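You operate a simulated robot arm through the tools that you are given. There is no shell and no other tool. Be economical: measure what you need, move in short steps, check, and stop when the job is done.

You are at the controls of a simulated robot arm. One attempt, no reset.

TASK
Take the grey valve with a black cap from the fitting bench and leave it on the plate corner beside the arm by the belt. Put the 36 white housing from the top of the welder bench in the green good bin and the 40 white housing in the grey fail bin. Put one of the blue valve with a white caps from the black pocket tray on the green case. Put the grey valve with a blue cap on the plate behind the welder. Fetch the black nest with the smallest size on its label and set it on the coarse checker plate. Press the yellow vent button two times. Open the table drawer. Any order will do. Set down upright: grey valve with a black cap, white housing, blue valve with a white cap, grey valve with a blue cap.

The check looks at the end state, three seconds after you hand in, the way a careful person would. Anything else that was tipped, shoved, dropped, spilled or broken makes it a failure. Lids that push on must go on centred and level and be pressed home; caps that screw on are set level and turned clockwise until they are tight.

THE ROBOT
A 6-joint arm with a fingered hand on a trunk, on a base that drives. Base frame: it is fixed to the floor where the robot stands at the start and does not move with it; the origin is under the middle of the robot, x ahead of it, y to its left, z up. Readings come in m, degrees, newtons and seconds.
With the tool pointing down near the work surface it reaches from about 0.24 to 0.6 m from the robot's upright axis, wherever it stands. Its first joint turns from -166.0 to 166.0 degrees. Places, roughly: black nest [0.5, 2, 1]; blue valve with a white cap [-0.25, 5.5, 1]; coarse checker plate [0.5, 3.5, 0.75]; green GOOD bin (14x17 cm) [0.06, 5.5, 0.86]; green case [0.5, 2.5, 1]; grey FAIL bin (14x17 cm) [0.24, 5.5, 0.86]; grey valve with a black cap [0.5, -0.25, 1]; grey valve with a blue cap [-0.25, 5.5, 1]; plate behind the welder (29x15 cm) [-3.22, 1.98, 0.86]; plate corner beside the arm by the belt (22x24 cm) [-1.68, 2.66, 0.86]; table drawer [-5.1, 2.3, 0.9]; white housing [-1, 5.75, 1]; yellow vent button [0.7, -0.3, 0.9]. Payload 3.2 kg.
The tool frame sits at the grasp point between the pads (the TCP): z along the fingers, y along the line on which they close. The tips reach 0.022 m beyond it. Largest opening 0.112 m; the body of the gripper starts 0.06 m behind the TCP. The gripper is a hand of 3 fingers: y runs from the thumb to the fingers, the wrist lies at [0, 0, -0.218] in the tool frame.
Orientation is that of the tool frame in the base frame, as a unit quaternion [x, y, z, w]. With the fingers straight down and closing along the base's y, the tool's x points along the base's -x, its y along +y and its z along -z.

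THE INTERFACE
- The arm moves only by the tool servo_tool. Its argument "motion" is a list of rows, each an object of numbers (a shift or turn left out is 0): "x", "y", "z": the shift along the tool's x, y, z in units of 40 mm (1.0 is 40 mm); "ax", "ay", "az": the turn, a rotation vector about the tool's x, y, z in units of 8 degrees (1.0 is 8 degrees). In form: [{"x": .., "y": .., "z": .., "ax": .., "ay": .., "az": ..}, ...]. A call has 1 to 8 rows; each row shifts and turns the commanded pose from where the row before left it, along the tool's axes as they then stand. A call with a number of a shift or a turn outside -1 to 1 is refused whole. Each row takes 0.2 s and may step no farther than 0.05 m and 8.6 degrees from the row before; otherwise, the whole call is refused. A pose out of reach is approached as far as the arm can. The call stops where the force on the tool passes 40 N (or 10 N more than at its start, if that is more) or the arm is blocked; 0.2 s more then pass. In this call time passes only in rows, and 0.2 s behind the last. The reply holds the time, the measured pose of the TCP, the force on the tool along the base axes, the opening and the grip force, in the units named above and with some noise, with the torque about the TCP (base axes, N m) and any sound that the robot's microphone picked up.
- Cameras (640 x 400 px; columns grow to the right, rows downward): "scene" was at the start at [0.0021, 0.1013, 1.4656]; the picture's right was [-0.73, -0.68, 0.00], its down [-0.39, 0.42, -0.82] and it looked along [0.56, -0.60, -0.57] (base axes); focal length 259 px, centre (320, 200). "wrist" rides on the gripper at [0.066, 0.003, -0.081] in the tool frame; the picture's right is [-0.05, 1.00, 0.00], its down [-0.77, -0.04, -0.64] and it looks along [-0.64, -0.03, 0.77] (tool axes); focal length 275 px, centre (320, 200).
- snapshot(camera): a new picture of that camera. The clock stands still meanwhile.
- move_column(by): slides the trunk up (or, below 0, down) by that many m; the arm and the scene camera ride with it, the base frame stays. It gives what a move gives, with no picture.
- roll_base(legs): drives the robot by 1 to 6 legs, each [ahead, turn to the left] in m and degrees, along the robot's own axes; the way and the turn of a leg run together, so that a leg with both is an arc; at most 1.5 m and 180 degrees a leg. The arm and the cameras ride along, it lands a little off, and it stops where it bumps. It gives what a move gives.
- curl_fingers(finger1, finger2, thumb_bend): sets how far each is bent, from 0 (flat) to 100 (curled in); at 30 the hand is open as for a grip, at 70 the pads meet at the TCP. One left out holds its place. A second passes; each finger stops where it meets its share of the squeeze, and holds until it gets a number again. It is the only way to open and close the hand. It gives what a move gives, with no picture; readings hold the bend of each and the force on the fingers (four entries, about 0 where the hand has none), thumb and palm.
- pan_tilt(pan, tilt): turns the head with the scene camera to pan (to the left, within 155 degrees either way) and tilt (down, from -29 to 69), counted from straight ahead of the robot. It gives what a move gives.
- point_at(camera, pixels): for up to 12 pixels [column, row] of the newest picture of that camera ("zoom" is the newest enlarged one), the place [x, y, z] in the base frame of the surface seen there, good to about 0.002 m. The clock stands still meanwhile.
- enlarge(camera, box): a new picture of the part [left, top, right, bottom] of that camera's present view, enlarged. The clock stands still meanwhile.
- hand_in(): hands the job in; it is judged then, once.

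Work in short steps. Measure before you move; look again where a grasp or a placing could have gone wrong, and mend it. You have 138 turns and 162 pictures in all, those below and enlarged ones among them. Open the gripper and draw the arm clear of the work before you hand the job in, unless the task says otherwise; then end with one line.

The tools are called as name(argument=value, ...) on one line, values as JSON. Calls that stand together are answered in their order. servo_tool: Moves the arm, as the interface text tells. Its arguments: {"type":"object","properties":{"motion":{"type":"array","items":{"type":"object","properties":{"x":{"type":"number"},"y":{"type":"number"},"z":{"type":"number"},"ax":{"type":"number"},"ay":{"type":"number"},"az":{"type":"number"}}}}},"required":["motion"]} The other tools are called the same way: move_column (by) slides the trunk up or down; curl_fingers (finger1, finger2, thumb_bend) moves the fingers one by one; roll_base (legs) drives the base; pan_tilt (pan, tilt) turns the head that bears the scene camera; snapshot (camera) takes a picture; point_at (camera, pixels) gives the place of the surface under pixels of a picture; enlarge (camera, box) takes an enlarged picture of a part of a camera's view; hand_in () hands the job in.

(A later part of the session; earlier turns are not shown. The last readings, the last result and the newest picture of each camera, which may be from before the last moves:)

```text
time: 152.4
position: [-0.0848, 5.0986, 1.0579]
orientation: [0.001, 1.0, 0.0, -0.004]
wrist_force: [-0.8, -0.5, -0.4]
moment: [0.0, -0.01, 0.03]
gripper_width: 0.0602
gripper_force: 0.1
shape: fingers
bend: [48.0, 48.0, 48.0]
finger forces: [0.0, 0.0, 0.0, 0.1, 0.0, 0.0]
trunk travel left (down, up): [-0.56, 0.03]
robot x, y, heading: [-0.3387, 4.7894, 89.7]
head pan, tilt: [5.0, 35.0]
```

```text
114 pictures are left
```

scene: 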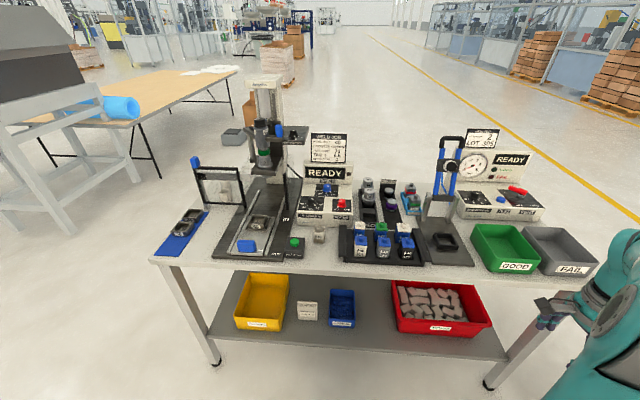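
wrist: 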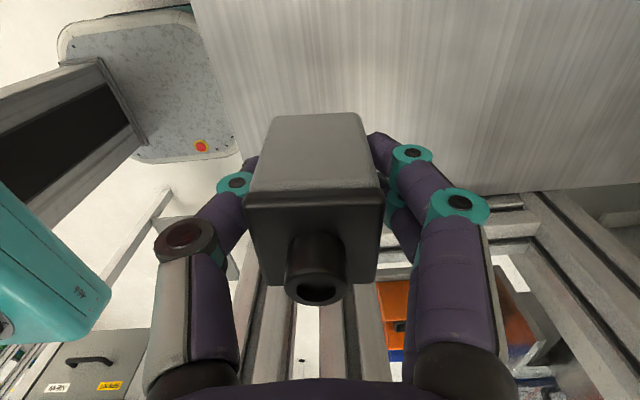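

enlarge(camera="scene", box=[290, 170, 470, 280])

enlarge(camera="scene", box=[330, 205, 430, 270])

enlarge(camera="scene", box=[150, 150, 330, 270])

```text
3.56 times, centred on (380, 225) of scene
```

zoom: 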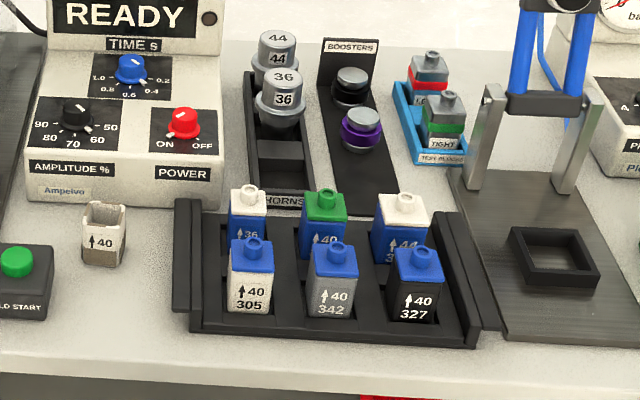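

```text
6.15 times, centred on (380, 238) of scene
```

zoom: 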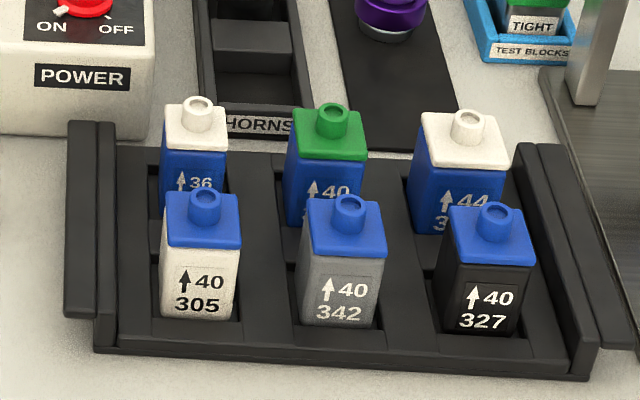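

```text
3.33 times, centred on (240, 210) of scene
```

zoom: 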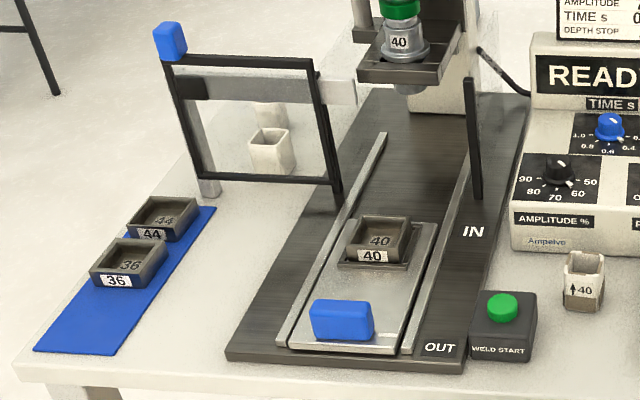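

The grey valve with blue cap is 342, front row middle. I measure the tray's valves.

enlarge(camera="scene", box=[340, 215, 420, 265])

point_at(camera="zoom", pixels=[[275, 187], [380, 190], [273, 228], [382, 238], [325, 180], [325, 290], [180, 225], [455, 245], [270, 130], [365, 140], [100, 180], [300, 340]])

```text
8.00 times, centred on (380, 240) of scene
```

zoom: 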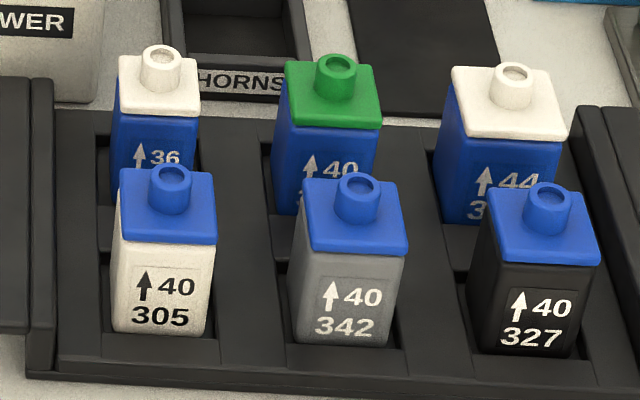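

```text
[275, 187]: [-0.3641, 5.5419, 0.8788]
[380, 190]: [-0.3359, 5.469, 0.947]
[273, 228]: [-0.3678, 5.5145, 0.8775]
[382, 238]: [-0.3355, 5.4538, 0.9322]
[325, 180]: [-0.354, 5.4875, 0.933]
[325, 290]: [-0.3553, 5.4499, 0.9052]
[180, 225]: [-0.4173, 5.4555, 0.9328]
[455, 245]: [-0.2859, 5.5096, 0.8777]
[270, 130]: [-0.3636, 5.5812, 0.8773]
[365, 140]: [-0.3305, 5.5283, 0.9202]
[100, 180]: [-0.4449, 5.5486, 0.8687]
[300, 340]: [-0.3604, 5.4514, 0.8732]
```

Valve 342: centre ≈(-0.348,5.469), front face y 5.450; free in front and 40 mm behind. I drive 0.2 ahead and bring the hand above it (TCP biased 4 mm to the front).

roll_base(legs=[[0.2, 0]])

curl_fingers(finger1=51, finger2=51, thumb_bend=51)

```text
time: 154.0
position: [-0.0844, 5.3011, 1.0569]
orientation: [0.0, 1.0, -0.001, -0.003]
wrist_force: [0.5, 0.9, -0.8]
moment: [0.0, -0.01, -0.03]
gripper_width: 0.0602
gripper_force: 0.0
shape: fingers
bend: [48.0, 48.0, 48.0]
finger forces: [0.0, 0.0, 0.0, 0.0, 0.1, 0.0]
trunk travel left (down, up): [-0.56, 0.03]
robot x, y, heading: [-0.3402, 4.9918, 89.5]
head pan, tilt: [5.0, 35.0]
```

```text
time: 155.0
position: [-0.0838, 5.2991, 1.0593]
orientation: [-0.001, 1.0, 0.0, -0.004]
wrist_force: [-0.9, 0.2, -0.8]
moment: [-0.02, -0.03, 0.03]
gripper_width: 0.0528
gripper_force: 0.0
shape: fingers
bend: [51.0, 51.0, 51.0]
finger forces: [0.0, 0.0, 0.1, 0.0, 0.0, 0.1]
trunk travel left (down, up): [-0.56, 0.03]
robot x, y, heading: [-0.3349, 4.9935, 89.8]
head pan, tilt: [5.0, 35.0]
```

servo_tool(motion=[{"x": 0.825, "y": 0.516}, {"x": 0.825, "y": 0.516}, {"x": 0.825, "y": 0.516}, {"x": 0.825, "y": 0.516}, {"x": 0.825, "y": 0.516}, {"x": 0.825, "y": 0.516}, {"x": 0.825, "y": 0.516}, {"x": 0.825, "y": 0.516}])

snapshot(camera="wrist")

point_at(camera="wrist", pixels=[[320, 60], [300, 60], [340, 60], [320, 40], [320, 80], [320, 100], [320, 120], [280, 90]])

```text
time: 156.8
position: [-0.3482, 5.4661, 1.0592]
orientation: [0.0, 1.0, 0.0, -0.004]
wrist_force: [0.1, 0.5, 0.1]
moment: [0.0, -0.02, -0.02]
gripper_width: 0.0529
gripper_force: 0.0
shape: fingers
bend: [51.0, 51.0, 51.0]
finger forces: [0.1, 0.1, 0.0, 0.0, 0.1, 0.1]
trunk travel left (down, up): [-0.56, 0.03]
robot x, y, heading: [-0.3349, 4.9949, 89.7]
head pan, tilt: [5.0, 35.0]
```

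```text
109 pictures are left
```

wrist: 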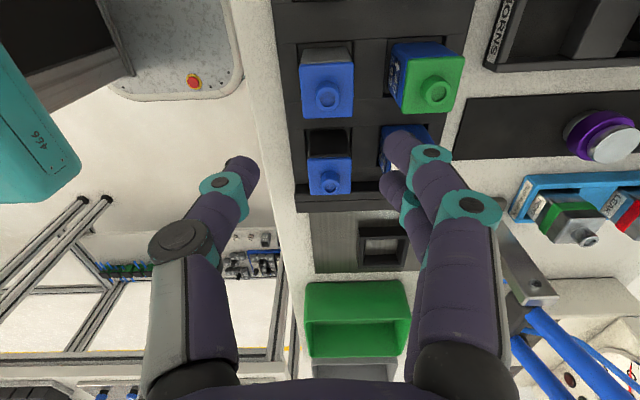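

```text
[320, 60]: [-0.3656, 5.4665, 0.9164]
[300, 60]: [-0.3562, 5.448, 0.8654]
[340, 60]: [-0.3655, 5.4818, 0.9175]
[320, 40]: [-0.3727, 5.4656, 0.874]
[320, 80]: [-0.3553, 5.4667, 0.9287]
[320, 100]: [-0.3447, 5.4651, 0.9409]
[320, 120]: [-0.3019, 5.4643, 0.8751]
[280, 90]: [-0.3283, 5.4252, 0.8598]
```

Centred over 342. I descend to z≈0.955 and check the back fingers' clearance.

servo_tool(motion=[{"z": 0.9}, {"z": 0.9}, {"z": 0.8}])

snapshot(camera="wrist")

enlarge(camera="scene", box=[290, 150, 490, 330])

```text
time: 157.6
position: [-0.3484, 5.465, 0.9551]
orientation: [-0.001, 1.0, 0.0, -0.004]
wrist_force: [-0.4, 0.6, 0.1]
moment: [-0.01, -0.01, 0.01]
gripper_width: 0.0526
gripper_force: 0.1
shape: fingers
bend: [51.0, 51.0, 51.0]
finger forces: [0.0, 0.0, 0.0, 0.0, 0.1, 0.0]
trunk travel left (down, up): [-0.56, 0.03]
robot x, y, heading: [-0.3344, 4.9924, 89.7]
head pan, tilt: [5.0, 35.0]
```

```text
108 pictures are left
```

wrist: 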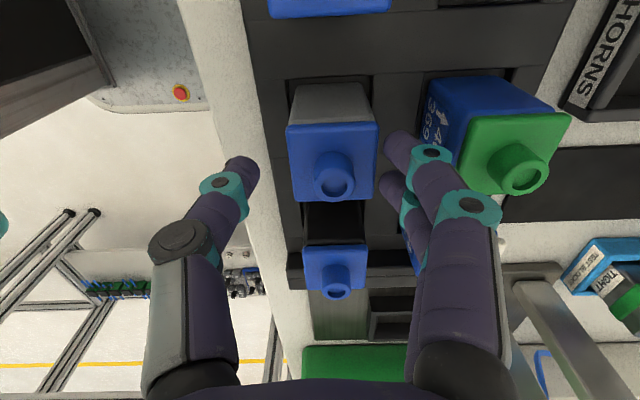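

```text
2.22 times, centred on (390, 240) of scene
```

zoom: 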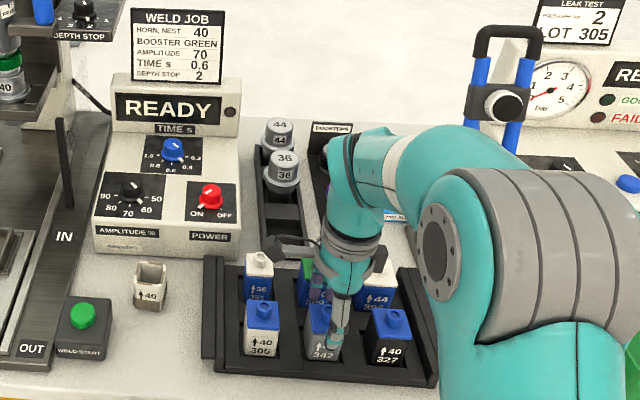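

Fingers clear on both sides; I shift 3 mm forward for more room at the green one and descend slowly.

servo_tool(motion=[{"y": -0.075}, {"z": 0.3}, {"z": 0.3}])

servo_tool(motion=[{"z": 0.3}, {"z": 0.25}])

snapshot(camera="wrist")

```text
time: 158.4
position: [-0.3481, 5.4621, 0.9312]
orientation: [-0.001, 1.0, 0.0, -0.004]
wrist_force: [1.2, 0.1, -0.5]
moment: [0.01, 0.01, -0.01]
gripper_width: 0.0528
gripper_force: 0.4
shape: fingers
bend: [51.0, 51.0, 51.0]
finger forces: [0.1, 0.2, 0.0, 0.0, 0.0, 0.0]
trunk travel left (down, up): [-0.56, 0.03]
robot x, y, heading: [-0.3361, 4.992, 89.4]
head pan, tilt: [5.0, 35.0]
```

```text
time: 159.0
position: [-0.35, 5.4607, 0.9109]
orientation: [0.001, 1.0, 0.0, -0.003]
wrist_force: [0.0, 0.5, -0.2]
moment: [-0.02, 0.01, -0.01]
gripper_width: 0.0528
gripper_force: 0.4
shape: fingers
bend: [51.0, 51.0, 51.0]
finger forces: [0.1, 0.1, 0.1, 0.0, 0.0, 0.0]
trunk travel left (down, up): [-0.56, 0.03]
robot x, y, heading: [-0.335, 4.9934, 89.7]
head pan, tilt: [5.0, 35.0]
```

```text
106 pictures are left
```

wrist: 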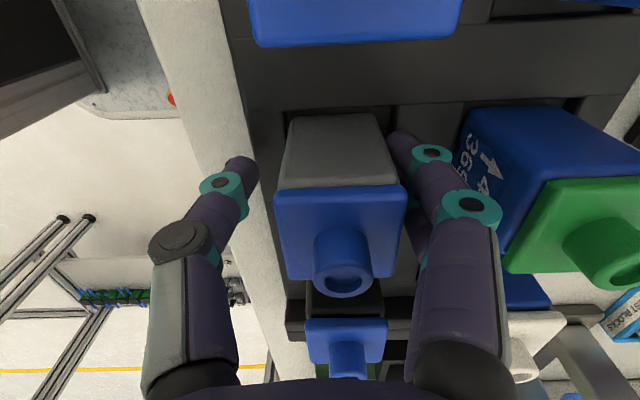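

Plenty of room to the green one; I recentre 4 mm back and close.

servo_tool(motion=[{"y": 0.12}])

curl_fingers(finger1=62, finger2=62, thumb_bend=62)

servo_tool(motion=[{"z": -0.3}, {"z": -0.6}, {"z": -0.9}, {"z": -0.9}, {"z": -0.9}])

snapshot(camera="wrist")

```text
time: 159.4
position: [-0.3498, 5.4666, 0.9104]
orientation: [-0.001, 1.0, 0.001, -0.003]
wrist_force: [0.1, 0.2, -0.2]
moment: [0.01, 0.01, -0.03]
gripper_width: 0.0525
gripper_force: 0.1
shape: fingers
bend: [51.0, 51.0, 51.0]
finger forces: [0.0, 0.0, 0.1, 0.0, 0.1, 0.0]
trunk travel left (down, up): [-0.56, 0.03]
robot x, y, heading: [-0.3375, 4.9955, 89.9]
head pan, tilt: [5.0, 35.0]
```

```text
time: 160.4
position: [-0.3501, 5.4664, 0.911]
orientation: [-0.001, 1.0, 0.0, -0.003]
wrist_force: [-0.1, 1.4, -0.4]
moment: [0.04, 0.0, 0.01]
gripper_width: 0.0364
gripper_force: 6.0
shape: fingers
bend: [57.0, 57.0, 59.0]
finger forces: [3.1, 3.1, 0.0, 0.0, 5.1, 0.0]
trunk travel left (down, up): [-0.56, 0.03]
robot x, y, heading: [-0.3385, 4.9913, 89.5]
head pan, tilt: [5.0, 35.0]
```

```text
time: 161.6
position: [-0.3484, 5.467, 1.0546]
orientation: [-0.001, 1.0, 0.0, -0.003]
wrist_force: [-0.9, 0.2, -1.5]
moment: [0.04, -0.03, 0.01]
gripper_width: 0.0363
gripper_force: 5.7
shape: fingers
bend: [57.0, 57.0, 59.0]
finger forces: [2.8, 2.8, 0.0, 0.1, 5.6, 0.1]
trunk travel left (down, up): [-0.56, 0.03]
robot x, y, heading: [-0.3356, 4.994, 89.7]
head pan, tilt: [5.0, 35.0]
```

```text
105 pictures are left
```

wrist: 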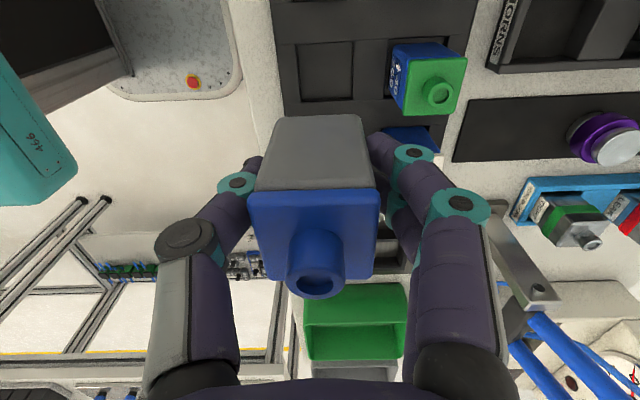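

Held well. I retract, back off and turn west to look for the way to the plate behind the welder.

servo_tool(motion=[{"y": -1}, {"y": -1}, {"y": -1}, {"y": -1}, {"y": -1}])

roll_base(legs=[[-0.45, 0], [0, 90]])

pan_tilt(pan=20, tilt=18)

snapshot(camera="scene")

```text
time: 162.8
position: [-0.3483, 5.2657, 1.0559]
orientation: [0.001, 1.0, 0.0, -0.003]
wrist_force: [-0.4, -0.3, -0.5]
moment: [0.04, -0.03, 0.01]
gripper_width: 0.0363
gripper_force: 5.3
shape: fingers
bend: [57.0, 57.0, 59.0]
finger forces: [2.8, 2.8, 0.0, 0.0, 5.6, 0.0]
trunk travel left (down, up): [-0.56, 0.03]
robot x, y, heading: [-0.3338, 4.9938, 89.9]
head pan, tilt: [5.0, 35.0]
```

```text
time: 169.3
position: [-0.6129, 4.5378, 1.0537]
orientation: [-0.702, 0.712, -0.003, -0.003]
wrist_force: [-1.1, 0.3, -1.3]
moment: [-0.02, -0.02, -0.02]
gripper_width: 0.0359
gripper_force: 5.8
shape: fingers
bend: [57.0, 57.0, 59.0]
finger forces: [2.7, 2.7, 0.0, 0.1, 5.4, 0.1]
trunk travel left (down, up): [-0.56, 0.03]
robot x, y, heading: [-0.3368, 4.5476, 179.1]
head pan, tilt: [5.0, 35.0]
```

```text
time: 170.1
position: [-0.6126, 4.5361, 1.0545]
orientation: [-0.702, 0.712, -0.003, -0.002]
wrist_force: [0.0, 0.4, -1.6]
moment: [-0.03, 0.01, 0.03]
gripper_width: 0.0364
gripper_force: 5.3
shape: fingers
bend: [57.0, 57.0, 59.0]
finger forces: [2.7, 2.6, 0.0, 0.0, 5.4, 0.0]
trunk travel left (down, up): [-0.56, 0.03]
robot x, y, heading: [-0.3405, 4.5437, 178.6]
head pan, tilt: [20.0, 18.0]
```

```text
104 pictures are left
```

scene: 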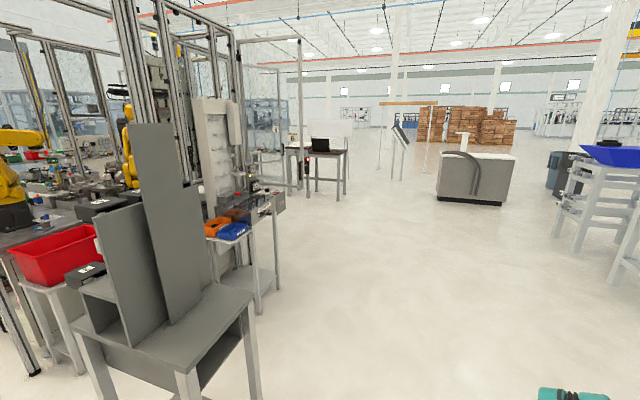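

I measure floor points of obstacles on the way west.

point_at(camera="scene", pixels=[[255, 398], [262, 312], [345, 198], [308, 185], [440, 200], [275, 285], [290, 180], [330, 230], [560, 240], [395, 180], [255, 175]])

enlarge(camera="scene", box=[170, 70, 370, 220])

```text
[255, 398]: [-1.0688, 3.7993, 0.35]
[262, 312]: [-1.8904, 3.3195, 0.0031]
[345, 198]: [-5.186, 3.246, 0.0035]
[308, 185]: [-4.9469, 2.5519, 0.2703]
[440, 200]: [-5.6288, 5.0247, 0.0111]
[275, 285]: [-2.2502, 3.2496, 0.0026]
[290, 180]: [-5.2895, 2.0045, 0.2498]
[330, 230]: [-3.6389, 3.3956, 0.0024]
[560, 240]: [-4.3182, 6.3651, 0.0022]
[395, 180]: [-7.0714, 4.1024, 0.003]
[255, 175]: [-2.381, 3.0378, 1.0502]
```

```text
2.67 times, centred on (270, 145) of scene
```

zoom: 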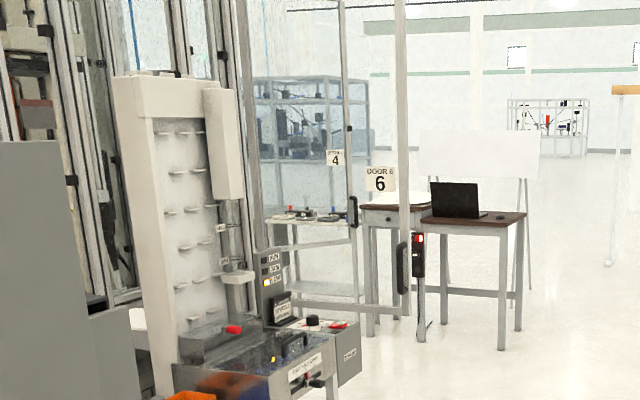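

Drive west along y≈4.5 to x≈-3.1, then face south and look.

roll_base(legs=[[1.5, 0], [1.3, 0], [0, 90]])

pan_tilt(pan=0, tilt=18)

snapshot(camera="scene")

```text
time: 187.5
position: [-3.1347, 4.3405, 1.0548]
orientation: [1.0, -0.011, 0.005, -0.001]
wrist_force: [1.2, -0.3, -1.0]
moment: [-0.03, -0.01, -0.04]
gripper_width: 0.0359
gripper_force: 5.1
shape: fingers
bend: [58.0, 57.0, 59.0]
finger forces: [2.7, 2.6, 0.0, 0.0, 5.1, 0.0]
trunk travel left (down, up): [-0.56, 0.03]
robot x, y, heading: [-3.1365, 4.6135, -91.7]
head pan, tilt: [20.0, 18.0]
```

```text
time: 188.3
position: [-3.133, 4.3404, 1.0546]
orientation: [1.0, -0.013, 0.003, 0.0]
wrist_force: [-0.3, 0.1, -1.2]
moment: [0.02, 0.03, 0.0]
gripper_width: 0.0358
gripper_force: 5.1
shape: fingers
bend: [58.0, 57.0, 59.0]
finger forces: [2.6, 2.7, 0.1, 0.0, 5.2, 0.0]
trunk travel left (down, up): [-0.56, 0.03]
robot x, y, heading: [-3.1384, 4.6143, -91.4]
head pan, tilt: [0.0, 18.0]
```

```text
102 pictures are left
```

scene: 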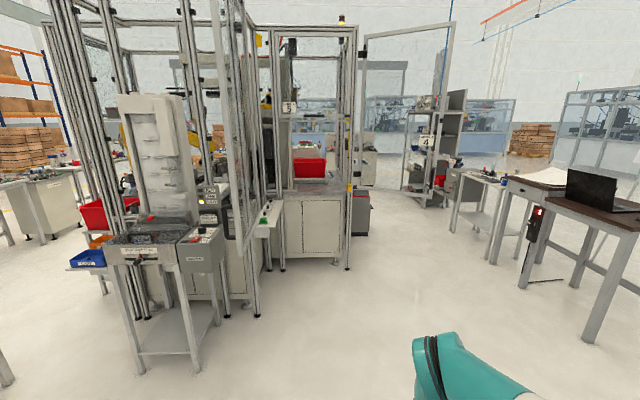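

I zoom on the table at (310,185) and measure.

enlarge(camera="scene", box=[250, 130, 390, 280])

point_at(camera="scene", pixels=[[310, 190], [340, 187], [295, 190], [310, 170], [348, 265], [282, 268], [360, 225], [328, 235], [260, 220], [257, 310], [435, 195], [350, 210]])

```text
2.67 times, centred on (320, 205) of scene
```

zoom: 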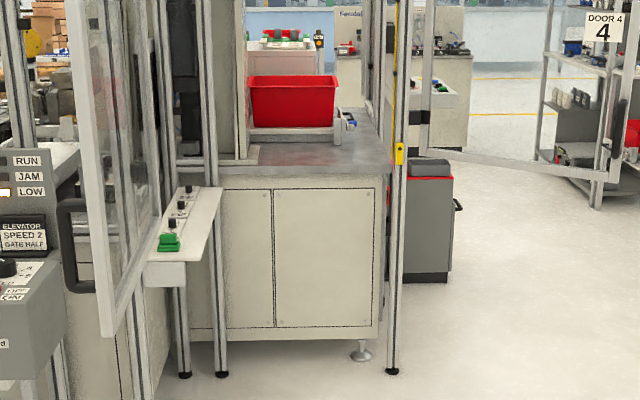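

```text
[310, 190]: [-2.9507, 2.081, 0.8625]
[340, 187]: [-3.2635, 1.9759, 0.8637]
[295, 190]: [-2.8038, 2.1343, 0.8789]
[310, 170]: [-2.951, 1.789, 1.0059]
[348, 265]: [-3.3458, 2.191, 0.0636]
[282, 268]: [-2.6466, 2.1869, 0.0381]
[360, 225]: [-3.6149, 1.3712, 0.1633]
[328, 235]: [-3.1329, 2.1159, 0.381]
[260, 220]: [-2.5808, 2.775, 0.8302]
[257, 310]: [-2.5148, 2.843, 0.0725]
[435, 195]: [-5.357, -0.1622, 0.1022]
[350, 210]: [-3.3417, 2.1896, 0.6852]
```

The free strip is at about y 1.9–2.1, x -3.36…-3.07, posts at (-3.345,2.19) and (-2.65,2.19). I drive to about (-3.09,2.72) and look again.

roll_base(legs=[[0, 2.8], [1.5, 0], [0.38, 0]])

pan_tilt(pan=0, tilt=45)

snapshot(camera="scene")

```text
time: 198.1
position: [-3.0756, 2.4796, 1.0545]
orientation: [1.0, 0.018, 0.004, -0.001]
wrist_force: [0.4, 0.0, -0.5]
moment: [-0.03, 0.01, -0.01]
gripper_width: 0.0357
gripper_force: 5.8
shape: fingers
bend: [58.0, 57.0, 59.0]
finger forces: [2.6, 2.5, 0.0, 0.0, 5.3, 0.1]
trunk travel left (down, up): [-0.56, 0.03]
robot x, y, heading: [-3.0977, 2.7519, -88.3]
head pan, tilt: [0.0, 18.0]
```

```text
time: 199.0
position: [-3.0764, 2.4812, 1.0544]
orientation: [1.0, 0.018, 0.003, 0.0]
wrist_force: [0.4, -0.8, -1.1]
moment: [-0.01, 0.02, -0.02]
gripper_width: 0.036
gripper_force: 5.0
shape: fingers
bend: [58.0, 57.0, 59.0]
finger forces: [2.6, 2.5, 0.0, 0.0, 5.3, 0.1]
trunk travel left (down, up): [-0.56, 0.03]
robot x, y, heading: [-3.0929, 2.7509, -88.6]
head pan, tilt: [0.0, 45.0]
```

```text
100 pictures are left
```

scene: 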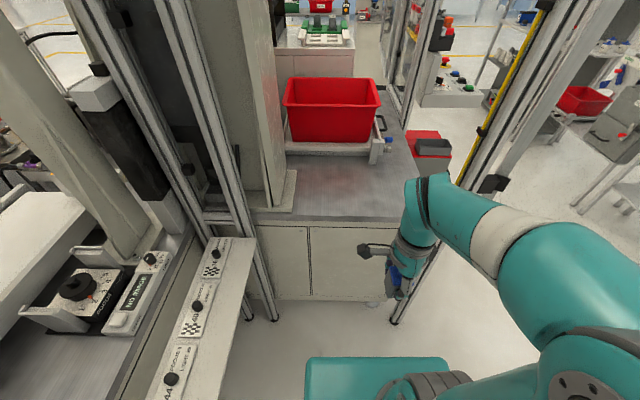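

I measure the plate and the shelf on the left for clearance.

point_at(camera="scene", pixels=[[340, 190], [395, 185], [300, 212], [398, 212], [340, 160], [388, 145], [252, 245], [235, 300], [375, 160], [400, 320], [272, 318], [200, 390]])

```text
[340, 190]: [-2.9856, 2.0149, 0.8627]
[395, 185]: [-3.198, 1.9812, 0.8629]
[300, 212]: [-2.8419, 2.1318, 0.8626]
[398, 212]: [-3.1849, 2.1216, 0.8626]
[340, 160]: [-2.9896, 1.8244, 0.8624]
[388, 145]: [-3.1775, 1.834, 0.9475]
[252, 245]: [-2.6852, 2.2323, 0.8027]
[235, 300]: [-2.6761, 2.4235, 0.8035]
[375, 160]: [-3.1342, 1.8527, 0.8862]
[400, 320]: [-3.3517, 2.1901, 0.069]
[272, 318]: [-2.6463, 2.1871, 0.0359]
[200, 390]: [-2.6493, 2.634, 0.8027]
```

roll_base(legs=[[0.22, 0]])

```text
time: 200.7
position: [-3.069, 2.2605, 1.0532]
orientation: [1.0, 0.017, 0.003, -0.001]
wrist_force: [0.3, 0.0, -0.5]
moment: [0.02, 0.02, -0.03]
gripper_width: 0.0353
gripper_force: 4.9
shape: fingers
bend: [58.0, 57.0, 59.0]
finger forces: [2.6, 2.6, 0.0, 0.0, 5.3, 0.1]
trunk travel left (down, up): [-0.56, 0.03]
robot x, y, heading: [-3.0849, 2.5316, -88.5]
head pan, tilt: [0.0, 45.0]
```

servo_tool(motion=[{"x": -0.393, "y": 0.919, "z": 0.15}, {"x": -0.393, "y": 0.919, "z": 0.15}, {"x": -0.393, "y": 0.919, "z": 0.15}, {"x": -0.393, "y": 0.919, "z": 0.15}, {"x": -0.393, "y": 0.919, "z": 0.15}, {"x": -0.393, "y": 0.919, "z": 0.15}, {"x": -0.393, "y": 0.919, "z": 0.15}])

snapshot(camera="scene")

servo_tool(motion=[{"z": 0.9}, {"z": 0.9}, {"z": 0.45}])

```text
time: 202.3
position: [-3.1688, 1.9981, 1.01]
orientation: [1.0, 0.017, 0.003, 0.0]
wrist_force: [0.3, -0.3, 0.1]
moment: [0.0, -0.03, -0.01]
gripper_width: 0.0356
gripper_force: 5.7
shape: fingers
bend: [58.0, 57.0, 59.0]
finger forces: [2.7, 2.6, 0.0, 0.0, 5.2, 0.1]
trunk travel left (down, up): [-0.56, 0.03]
robot x, y, heading: [-3.0896, 2.5308, -88.8]
head pan, tilt: [0.0, 45.0]
```

```text
99 pictures are left
```

scene: 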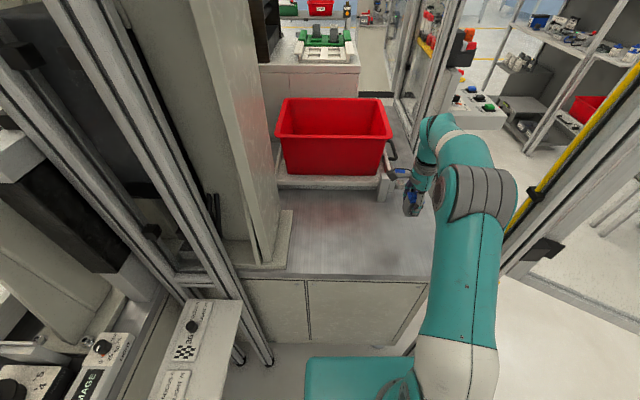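

```text
time: 203.1
position: [-3.1687, 1.9999, 0.9208]
orientation: [1.0, 0.018, 0.003, 0.001]
wrist_force: [0.4, 0.0, -0.9]
moment: [0.0, 0.02, -0.01]
gripper_width: 0.0358
gripper_force: 5.9
shape: fingers
bend: [58.0, 57.0, 59.0]
finger forces: [2.6, 2.6, 0.0, 0.0, 5.3, 0.0]
trunk travel left (down, up): [-0.56, 0.03]
robot x, y, heading: [-3.0896, 2.5352, -88.5]
head pan, tilt: [0.0, 45.0]
```

servo_tool(motion=[{"z": 0.15}, {"z": 0.13}])

servo_tool(motion=[{"z": 0.05}, {"z": 0.05}])

```text
time: 203.7
position: [-3.1683, 1.9995, 0.9099]
orientation: [1.0, 0.016, 0.003, -0.001]
wrist_force: [-1.0, -0.3, -0.5]
moment: [0.0, 0.06, 0.03]
gripper_width: 0.0356
gripper_force: 5.3
shape: fingers
bend: [58.0, 57.0, 59.0]
finger forces: [2.5, 2.6, 0.1, 0.0, 5.3, 0.0]
trunk travel left (down, up): [-0.56, 0.03]
robot x, y, heading: [-3.0872, 2.5328, -88.5]
head pan, tilt: [0.0, 45.0]
```

```text
time: 204.3
position: [-3.1689, 2.0003, 0.9058]
orientation: [1.0, 0.017, 0.003, 0.0]
wrist_force: [-0.4, 0.1, -1.5]
moment: [-0.02, -0.06, -0.01]
gripper_width: 0.0357
gripper_force: 5.3
shape: fingers
bend: [58.0, 57.0, 59.0]
finger forces: [2.6, 2.5, 0.0, 0.1, 5.3, 0.0]
trunk travel left (down, up): [-0.56, 0.03]
robot x, y, heading: [-3.094, 2.5326, -88.3]
head pan, tilt: [0.0, 45.0]
```

servo_tool(motion=[{"z": 0.05}, {"z": 0.04}])

```text
time: 204.9
position: [-3.1688, 1.9989, 0.9024]
orientation: [1.0, 0.018, 0.004, 0.0]
wrist_force: [0.1, -1.5, 3.1]
moment: [0.03, 0.0, 0.01]
gripper_width: 0.0357
gripper_force: 6.0
shape: fingers
bend: [58.0, 58.0, 59.0]
finger forces: [3.3, 3.4, 0.0, 0.1, 5.6, 0.0]
trunk travel left (down, up): [-0.56, 0.03]
robot x, y, heading: [-3.0902, 2.5336, -88.6]
head pan, tilt: [0.0, 45.0]
```

Contact at z 0.902. I release, lift and draw back.

curl_fingers(finger1=48, finger2=48, thumb_bend=48)

servo_tool(motion=[{"z": -0.4}, {"z": -0.7}, {"z": -0.8}, {"z": -0.8}, {"y": -0.9}, {"y": -0.9}, {"y": -0.9}, {"y": -0.9}])

servo_tool(motion=[{"y": -0.9}, {"y": -0.9}, {"y": -0.7}])

roll_base(legs=[[-0.4, 0]])

enlarge(camera="scene", box=[300, 80, 500, 240])

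```text
time: 205.9
position: [-3.1685, 2.0001, 0.9028]
orientation: [1.0, 0.018, 0.004, 0.001]
wrist_force: [-0.2, -0.7, 0.2]
moment: [-0.04, 0.03, 0.01]
gripper_width: 0.0601
gripper_force: 0.1
shape: fingers
bend: [48.0, 48.0, 48.0]
finger forces: [0.0, 0.1, 0.1, 0.0, 0.0, 0.1]
trunk travel left (down, up): [-0.56, 0.03]
robot x, y, heading: [-3.0897, 2.5324, -88.5]
head pan, tilt: [0.0, 45.0]
```

```text
time: 207.7
position: [-3.1742, 2.1446, 1.0105]
orientation: [1.0, 0.017, 0.002, 0.0]
wrist_force: [-0.2, -0.9, -0.6]
moment: [-0.01, 0.03, 0.02]
gripper_width: 0.0601
gripper_force: 0.1
shape: fingers
bend: [48.0, 48.0, 48.0]
finger forces: [0.0, 0.1, 0.0, 0.0, 0.0, 0.1]
trunk travel left (down, up): [-0.56, 0.03]
robot x, y, heading: [-3.0911, 2.5345, -88.7]
head pan, tilt: [0.0, 45.0]
```

```text
time: 208.5
position: [-3.178, 2.2441, 1.0103]
orientation: [1.0, 0.017, 0.003, 0.001]
wrist_force: [0.2, 0.2, 0.2]
moment: [-0.02, -0.01, -0.03]
gripper_width: 0.0602
gripper_force: 0.1
shape: fingers
bend: [48.0, 48.0, 48.0]
finger forces: [0.0, 0.0, 0.0, 0.1, 0.0, 0.0]
trunk travel left (down, up): [-0.56, 0.03]
robot x, y, heading: [-3.0897, 2.5306, -88.2]
head pan, tilt: [0.0, 45.0]
```

```text
time: 211.0
position: [-3.1893, 2.6436, 1.0091]
orientation: [1.0, 0.018, 0.004, 0.0]
wrist_force: [0.5, 0.7, 0.0]
moment: [-0.03, 0.02, 0.04]
gripper_width: 0.0604
gripper_force: 0.0
shape: fingers
bend: [48.0, 48.0, 48.0]
finger forces: [0.0, 0.0, 0.0, 0.0, 0.0, 0.1]
trunk travel left (down, up): [-0.56, 0.03]
robot x, y, heading: [-3.0998, 2.9344, -88.5]
head pan, tilt: [0.0, 45.0]
```

```text
2.50 times, centred on (400, 160) of scene
```

zoom: 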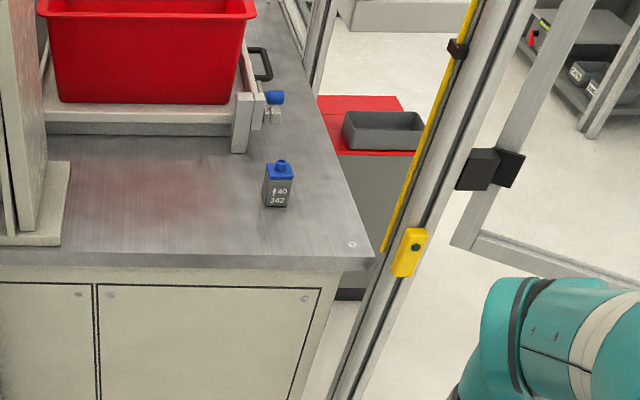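

Standing upright at the plate. Now the drawer: I look west.

pan_tilt(pan=-80, tilt=22)

snapshot(camera="scene")

point_at(camera="scene", pixels=[[320, 200], [300, 180], [340, 180], [360, 200], [280, 200]])

```text
time: 212.5
position: [-3.1892, 2.6436, 1.0104]
orientation: [1.0, 0.019, 0.004, 0.0]
wrist_force: [-0.6, 0.6, 0.0]
moment: [0.03, -0.02, -0.02]
gripper_width: 0.0601
gripper_force: 0.1
shape: fingers
bend: [48.0, 48.0, 48.0]
finger forces: [0.0, 0.0, 0.0, 0.0, 0.1, 0.0]
trunk travel left (down, up): [-0.56, 0.03]
robot x, y, heading: [-3.0995, 2.9305, -88.4]
head pan, tilt: [-80.0, 22.0]
```

```text
97 pictures are left
```

scene: 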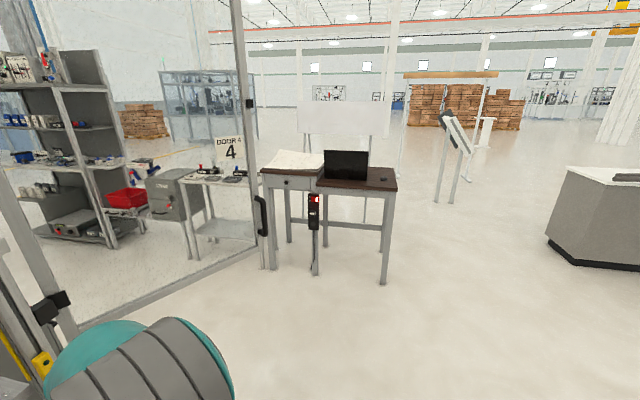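

```text
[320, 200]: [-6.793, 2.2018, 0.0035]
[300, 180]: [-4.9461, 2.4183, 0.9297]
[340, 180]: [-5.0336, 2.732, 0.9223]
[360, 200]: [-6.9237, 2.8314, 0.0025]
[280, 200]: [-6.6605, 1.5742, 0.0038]
```

enlarge(camera="scene", box=[240, 130, 410, 290])

point_at(camera="zoom", pixels=[[165, 200], [90, 185], [280, 205], [90, 165], [75, 300], [285, 300], [70, 330], [105, 340], [550, 380], [300, 150], [75, 220], [90, 160]])

```text
2.50 times, centred on (325, 210) of scene
```

zoom: 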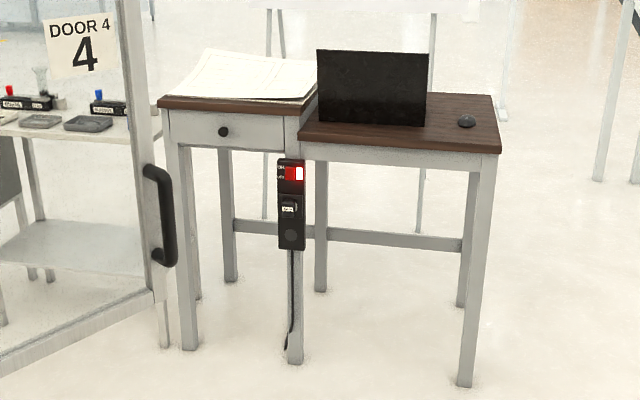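

```text
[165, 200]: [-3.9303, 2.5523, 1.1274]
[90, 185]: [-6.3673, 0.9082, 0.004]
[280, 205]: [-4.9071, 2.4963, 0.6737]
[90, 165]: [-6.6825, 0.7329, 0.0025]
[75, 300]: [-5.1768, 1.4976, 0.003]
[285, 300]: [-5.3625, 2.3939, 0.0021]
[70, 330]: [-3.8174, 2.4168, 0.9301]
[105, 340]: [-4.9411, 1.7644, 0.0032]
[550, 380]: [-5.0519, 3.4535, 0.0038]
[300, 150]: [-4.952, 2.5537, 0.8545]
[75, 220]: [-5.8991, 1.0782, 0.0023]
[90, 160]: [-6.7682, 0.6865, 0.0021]
```

I measure the knob at zoom (223,132) and the drawer front.

enlarge(camera="scene", box=[255, 160, 335, 220])

point_at(camera="zoom", pixels=[[243, 189], [243, 180], [252, 189], [200, 190], [320, 200], [120, 180], [350, 300], [395, 300], [250, 160], [100, 230], [330, 240], [400, 180]])

```text
6.67 times, centred on (295, 190) of scene
```

zoom: 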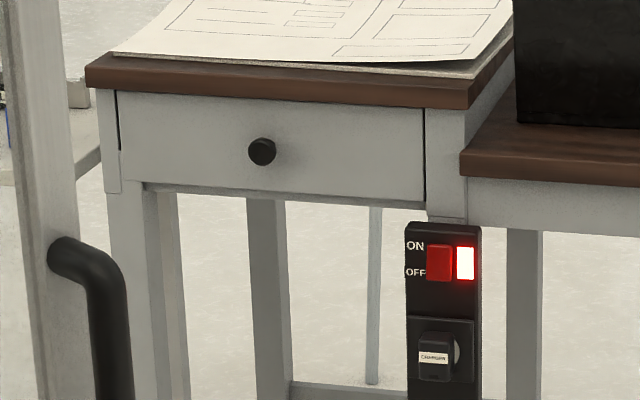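

```text
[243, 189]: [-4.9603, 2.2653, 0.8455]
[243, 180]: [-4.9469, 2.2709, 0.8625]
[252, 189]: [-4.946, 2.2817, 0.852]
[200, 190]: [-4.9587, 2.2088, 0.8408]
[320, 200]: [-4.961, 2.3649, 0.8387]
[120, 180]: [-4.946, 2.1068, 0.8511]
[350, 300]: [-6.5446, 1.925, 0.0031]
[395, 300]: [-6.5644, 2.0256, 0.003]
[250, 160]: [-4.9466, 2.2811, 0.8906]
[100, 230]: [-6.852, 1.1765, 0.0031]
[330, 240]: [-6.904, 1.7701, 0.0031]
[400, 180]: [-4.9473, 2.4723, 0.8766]
```

Knob near (-4.92,2.29,0.90) on an east-facing drawer front. I drive round: back up, west along y≈3.25, south to y≈2.3, then face west.

roll_base(legs=[[-0.32, 0], [0, -91.5], [1.18, 0], [0, 90], [0.96, 0], [0, -90]])

pan_tilt(pan=0, tilt=40)

snapshot(camera="scene")

```text
time: 236.5
position: [-4.5699, 2.3794, 1.0104]
orientation: [0.709, -0.705, 0.003, 0.001]
wrist_force: [-0.8, -0.3, 0.0]
moment: [0.02, -0.01, -0.04]
gripper_width: 0.0603
gripper_force: 0.1
shape: fingers
bend: [48.0, 48.0, 48.0]
finger forces: [0.0, 0.0, 0.0, 0.0, 0.1, 0.0]
trunk travel left (down, up): [-0.56, 0.03]
robot x, y, heading: [-4.2838, 2.2794, -180.2]
head pan, tilt: [-80.0, 22.0]
```

```text
time: 238.0
position: [-4.5701, 2.38, 1.0096]
orientation: [0.71, -0.704, 0.002, 0.003]
wrist_force: [-0.3, 0.6, 0.6]
moment: [-0.02, 0.02, -0.02]
gripper_width: 0.0601
gripper_force: 0.2
shape: fingers
bend: [48.0, 48.0, 48.0]
finger forces: [0.1, 0.1, 0.1, 0.0, 0.1, 0.1]
trunk travel left (down, up): [-0.56, 0.03]
robot x, y, heading: [-4.2847, 2.2841, -180.0]
head pan, tilt: [0.0, 40.0]
```

```text
94 pictures are left
```

scene: 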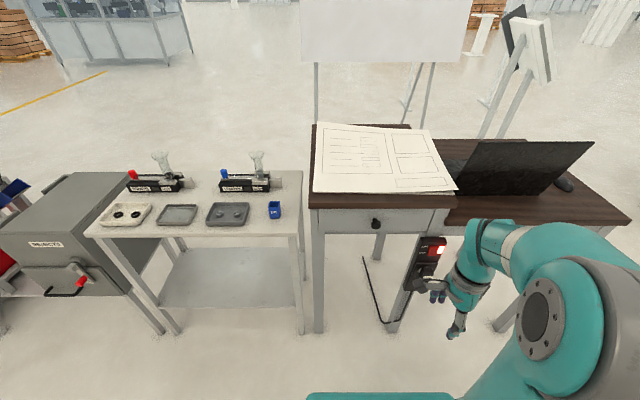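

enlarge(camera="scene", box=[350, 190, 430, 250])

point_at(camera="zoom", pixels=[[207, 270], [225, 280], [205, 255], [150, 270], [300, 280], [200, 310], [200, 150], [100, 130], [205, 290], [235, 275], [500, 400], [200, 120]])

```text
6.67 times, centred on (390, 220) of scene
```

zoom: 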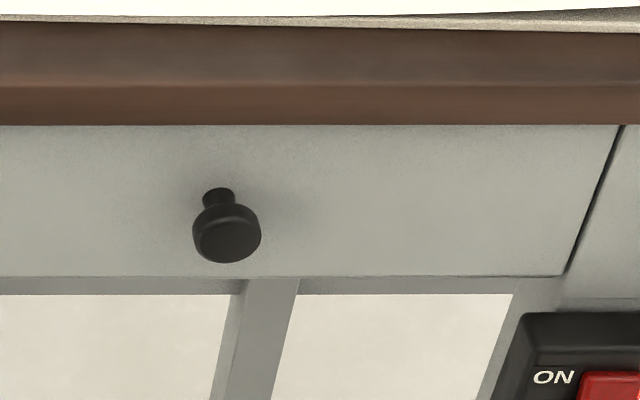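

```text
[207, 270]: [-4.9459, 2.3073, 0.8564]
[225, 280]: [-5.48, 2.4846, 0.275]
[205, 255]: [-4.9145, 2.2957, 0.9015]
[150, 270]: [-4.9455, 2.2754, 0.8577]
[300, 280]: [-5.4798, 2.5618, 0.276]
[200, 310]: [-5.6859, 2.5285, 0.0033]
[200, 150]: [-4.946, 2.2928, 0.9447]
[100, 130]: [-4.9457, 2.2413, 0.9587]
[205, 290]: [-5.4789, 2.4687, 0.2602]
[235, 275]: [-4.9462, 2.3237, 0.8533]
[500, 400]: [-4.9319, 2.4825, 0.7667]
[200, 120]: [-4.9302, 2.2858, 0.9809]
```

point_at(camera="zoom", pixels=[[227, 235], [197, 235], [257, 235], [227, 216], [227, 258], [218, 195], [205, 205], [232, 193]])

servo_tool(motion=[{"y": -0.5, "az": 1}, {"y": -0.5, "az": 1}, {"az": 1}, {"az": 1}, {"az": 1}, {"az": 1}, {"az": 1}, {"az": 1}])

servo_tool(motion=[{"az": 1}, {"az": 1}, {"az": 1}, {"az": 0.3}])

```text
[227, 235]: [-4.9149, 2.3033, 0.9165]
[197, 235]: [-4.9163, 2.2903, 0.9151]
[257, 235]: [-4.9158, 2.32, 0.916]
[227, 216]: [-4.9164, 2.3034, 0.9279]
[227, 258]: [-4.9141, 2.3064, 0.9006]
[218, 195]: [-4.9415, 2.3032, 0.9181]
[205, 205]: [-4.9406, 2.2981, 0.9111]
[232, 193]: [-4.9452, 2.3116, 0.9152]
```

```text
time: 239.8
position: [-4.5287, 2.3763, 1.0106]
orientation: [-0.227, 0.974, -0.003, -0.002]
wrist_force: [0.0, -0.5, -0.5]
moment: [-0.01, 0.03, 0.02]
gripper_width: 0.0603
gripper_force: 0.1
shape: fingers
bend: [48.0, 48.0, 48.0]
finger forces: [0.0, 0.0, 0.1, 0.1, 0.0, 0.0]
trunk travel left (down, up): [-0.56, 0.03]
robot x, y, heading: [-4.2813, 2.2792, -179.6]
head pan, tilt: [0.0, 40.0]
```

```text
time: 240.8
position: [-4.5301, 2.3772, 1.0112]
orientation: [0.001, 1.0, -0.003, 0.0]
wrist_force: [-0.5, -0.4, -0.6]
moment: [0.01, -0.01, 0.0]
gripper_width: 0.0603
gripper_force: 0.1
shape: fingers
bend: [48.0, 48.0, 48.0]
finger forces: [0.0, 0.1, 0.0, 0.1, 0.0, 0.0]
trunk travel left (down, up): [-0.56, 0.03]
robot x, y, heading: [-4.2804, 2.2862, -180.1]
head pan, tilt: [0.0, 40.0]
```

Knob face centre (-4.915,2.305,0.915), ~30 mm wide. I move out in front of the drawer, then pitch the tool up to point west.

servo_tool(motion=[{"x": 0.96, "y": -0.3}, {"x": 0.96, "y": -0.3}, {"x": 0.96, "y": -0.3}, {"x": 0.96, "y": -0.3}, {"x": 0.96, "y": -0.3}, {"x": 0.96, "y": -0.3}])

servo_tool(motion=[{"ay": 1}, {"ay": 1}, {"ay": 1}, {"ay": 1}, {"ay": 1}, {"ay": 1}])

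```text
time: 242.2
position: [-4.7597, 2.3054, 1.0094]
orientation: [0.0, 1.0, -0.003, 0.001]
wrist_force: [0.7, 0.5, 0.2]
moment: [-0.02, 0.03, 0.01]
gripper_width: 0.0604
gripper_force: 0.1
shape: fingers
bend: [48.0, 48.0, 48.0]
finger forces: [0.0, 0.0, 0.1, 0.0, 0.0, 0.1]
trunk travel left (down, up): [-0.56, 0.03]
robot x, y, heading: [-4.2829, 2.2815, -179.9]
head pan, tilt: [0.0, 40.0]
```

```text
time: 243.6
position: [-4.7561, 2.3089, 1.0069]
orientation: [0.004, 0.947, 0.007, -0.321]
wrist_force: [-0.1, -0.3, 0.5]
moment: [-0.01, 0.0, -0.04]
gripper_width: 0.0606
gripper_force: 0.1
shape: fingers
bend: [48.0, 48.0, 48.0]
finger forces: [0.0, 0.1, 0.0, 0.0, 0.1, 0.1]
out of reach, approached as far as the arm can: row 5, 6
trunk travel left (down, up): [-0.56, 0.03]
robot x, y, heading: [-4.2823, 2.2816, -180.1]
head pan, tilt: [0.0, 40.0]
```

A limit at ~37° pitch, likely the arm too folded. I back the base 0.12 m and extend the hand by the same, then pitch on.

roll_base(legs=[[-0.12, 0]])

servo_tool(motion=[{"x": 0.8, "z": 0.6}, {"x": 0.8, "z": 0.6}, {"x": 0.8, "z": 0.6}, {"ay": 0.6}, {"ay": 0.6}, {"ay": 0.6}, {"ay": 0.6}])

```text
time: 244.8
position: [-4.6352, 2.3092, 1.0068]
orientation: [0.006, 0.947, 0.007, -0.322]
wrist_force: [-0.1, -0.6, -0.4]
moment: [0.01, 0.03, 0.0]
gripper_width: 0.0604
gripper_force: 0.0
shape: fingers
bend: [48.0, 48.0, 48.0]
finger forces: [0.0, 0.0, 0.1, 0.0, 0.0, 0.1]
trunk travel left (down, up): [-0.56, 0.03]
robot x, y, heading: [-4.1619, 2.2841, -179.9]
head pan, tilt: [0.0, 40.0]
```

```text
time: 246.4
position: [-4.7555, 2.3096, 1.0087]
orientation: [0.004, 0.88, 0.007, -0.475]
wrist_force: [0.7, -0.8, 0.3]
moment: [0.0, 0.02, 0.01]
gripper_width: 0.0603
gripper_force: 0.1
shape: fingers
bend: [48.0, 48.0, 48.0]
finger forces: [0.0, 0.0, 0.0, 0.0, 0.0, 0.1]
out of reach, approached as far as the arm can: row 5
trunk travel left (down, up): [-0.56, 0.03]
robot x, y, heading: [-4.1588, 2.2805, -180.1]
head pan, tilt: [0.0, 40.0]
```

Pitch is now ~57°. I continue to horizontal.

servo_tool(motion=[{"ay": 0.7}, {"ay": 0.7}, {"ay": 0.7}, {"ay": 0.7}, {"ay": 0.7}, {"ay": 0.65}])

```text
time: 247.8
position: [-4.7576, 2.3114, 1.0083]
orientation: [0.002, 0.708, 0.007, -0.706]
wrist_force: [0.0, -0.2, -0.3]
moment: [0.01, 0.01, -0.04]
gripper_width: 0.0604
gripper_force: 0.0
shape: fingers
bend: [48.0, 48.0, 48.0]
finger forces: [0.1, 0.0, 0.0, 0.0, 0.0, 0.0]
trunk travel left (down, up): [-0.56, 0.03]
robot x, y, heading: [-4.1579, 2.2809, -180.1]
head pan, tilt: [0.0, 40.0]
```

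Horizontal now. I lower the trunk 0.093 to knob height and look through the wrist camera.

move_column(by=-0.093)

servo_tool(motion=[{"y": -0.15}])

snapshot(camera="wrist")

```text
time: 249.1
position: [-4.7558, 2.3111, 0.9145]
orientation: [0.003, 0.708, 0.008, -0.706]
wrist_force: [-1.2, 0.3, 0.3]
moment: [-0.01, 0.03, -0.05]
gripper_width: 0.0606
gripper_force: 0.1
shape: fingers
bend: [48.0, 48.0, 48.0]
finger forces: [0.1, 0.0, 0.0, 0.0, 0.0, 0.1]
trunk travel left (down, up): [-0.467, 0.123]
robot x, y, heading: [-4.1618, 2.2809, -180.0]
head pan, tilt: [0.0, 40.0]
```

```text
time: 249.5
position: [-4.7564, 2.3052, 0.9156]
orientation: [0.002, 0.708, 0.008, -0.706]
wrist_force: [-0.6, 0.6, -0.1]
moment: [0.03, -0.01, 0.02]
gripper_width: 0.0604
gripper_force: 0.0
shape: fingers
bend: [48.0, 48.0, 48.0]
finger forces: [0.0, 0.0, 0.1, 0.1, 0.0, 0.0]
trunk travel left (down, up): [-0.467, 0.123]
robot x, y, heading: [-4.163, 2.285, -180.1]
head pan, tilt: [0.0, 40.0]
```

```text
92 pictures are left
```

wrist: 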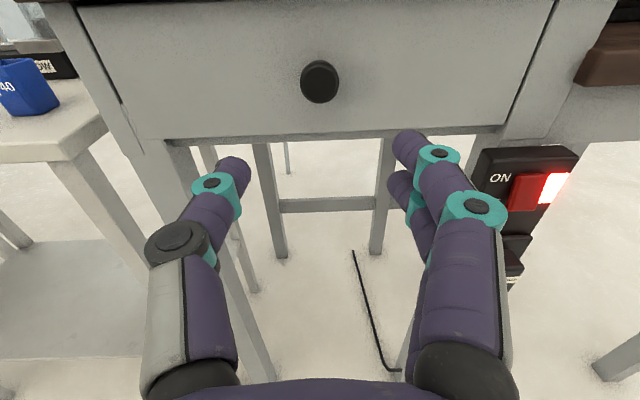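

Aligned. I advance so that the tips surround the knob (tips ending ~1 cm short of the front), then close.

servo_tool(motion=[{"z": 0.9}, {"z": 0.9}, {"z": 0.9}, {"z": 0.7}, {"z": 0.5}])

curl_fingers(finger1=66, finger2=66, thumb_bend=66)

snapshot(camera="wrist")

```text
time: 250.7
position: [-4.9125, 2.3068, 0.9151]
orientation: [0.002, 0.708, 0.008, -0.706]
wrist_force: [-0.5, -0.1, 0.6]
moment: [0.01, 0.01, 0.03]
gripper_width: 0.0603
gripper_force: 0.0
shape: fingers
bend: [48.0, 48.0, 48.0]
finger forces: [0.0, 0.1, 0.1, 0.1, 0.0, 0.0]
trunk travel left (down, up): [-0.467, 0.123]
robot x, y, heading: [-4.1598, 2.285, -179.7]
head pan, tilt: [0.0, 40.0]
```

```text
time: 251.7
position: [-4.9111, 2.3057, 0.9154]
orientation: [0.001, 0.708, 0.007, -0.706]
wrist_force: [-0.2, -2.1, 1.2]
moment: [0.01, 0.01, 0.01]
gripper_width: 0.0203
gripper_force: 4.7
shape: fingers
bend: [65.0, 61.0, 63.0]
finger forces: [0.8, 2.9, 0.0, 0.0, 5.8, 0.0]
trunk travel left (down, up): [-0.467, 0.123]
robot x, y, heading: [-4.1627, 2.2844, -180.1]
head pan, tilt: [0.0, 40.0]
```

```text
91 pictures are left
```

wrist: 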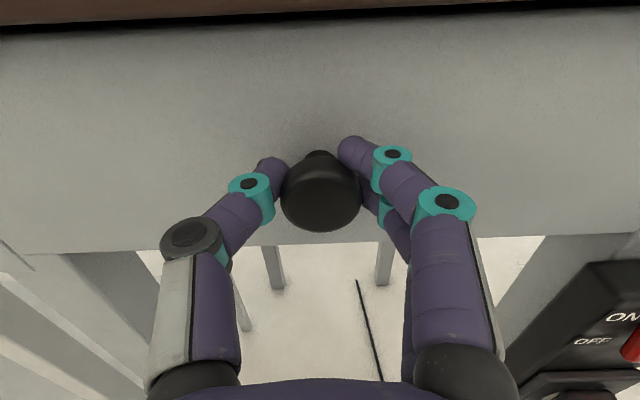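

The knob is pinched with the tips behind its head. I pull by driving back 0.2 m.

roll_base(legs=[[-0.2, 0]])

snapshot(camera="scene")

```text
time: 253.4
position: [-4.6941, 2.3333, 0.9335]
orientation: [-0.013, -0.696, 0.006, 0.717]
wrist_force: [-0.4, 0.4, 0.8]
moment: [0.0, -0.01, 0.02]
gripper_width: 0.0121
gripper_force: 0.0
shape: fingers
bend: [66.0, 66.0, 66.0]
finger forces: [0.0, 0.1, 0.0, 0.0, 0.0, 0.0]
trunk travel left (down, up): [-0.467, 0.123]
robot x, y, heading: [-3.9707, 2.281, 180.1]
head pan, tilt: [0.0, 40.0]
stopped in leg 1: the robot was blocked; the commanded pose is now the measured one
```

```text
90 pictures are left
```

scene: 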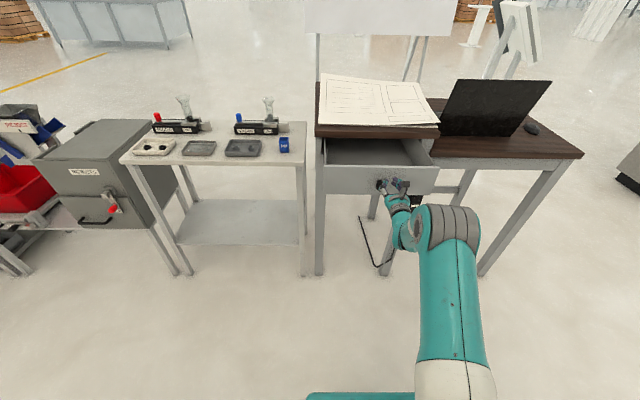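

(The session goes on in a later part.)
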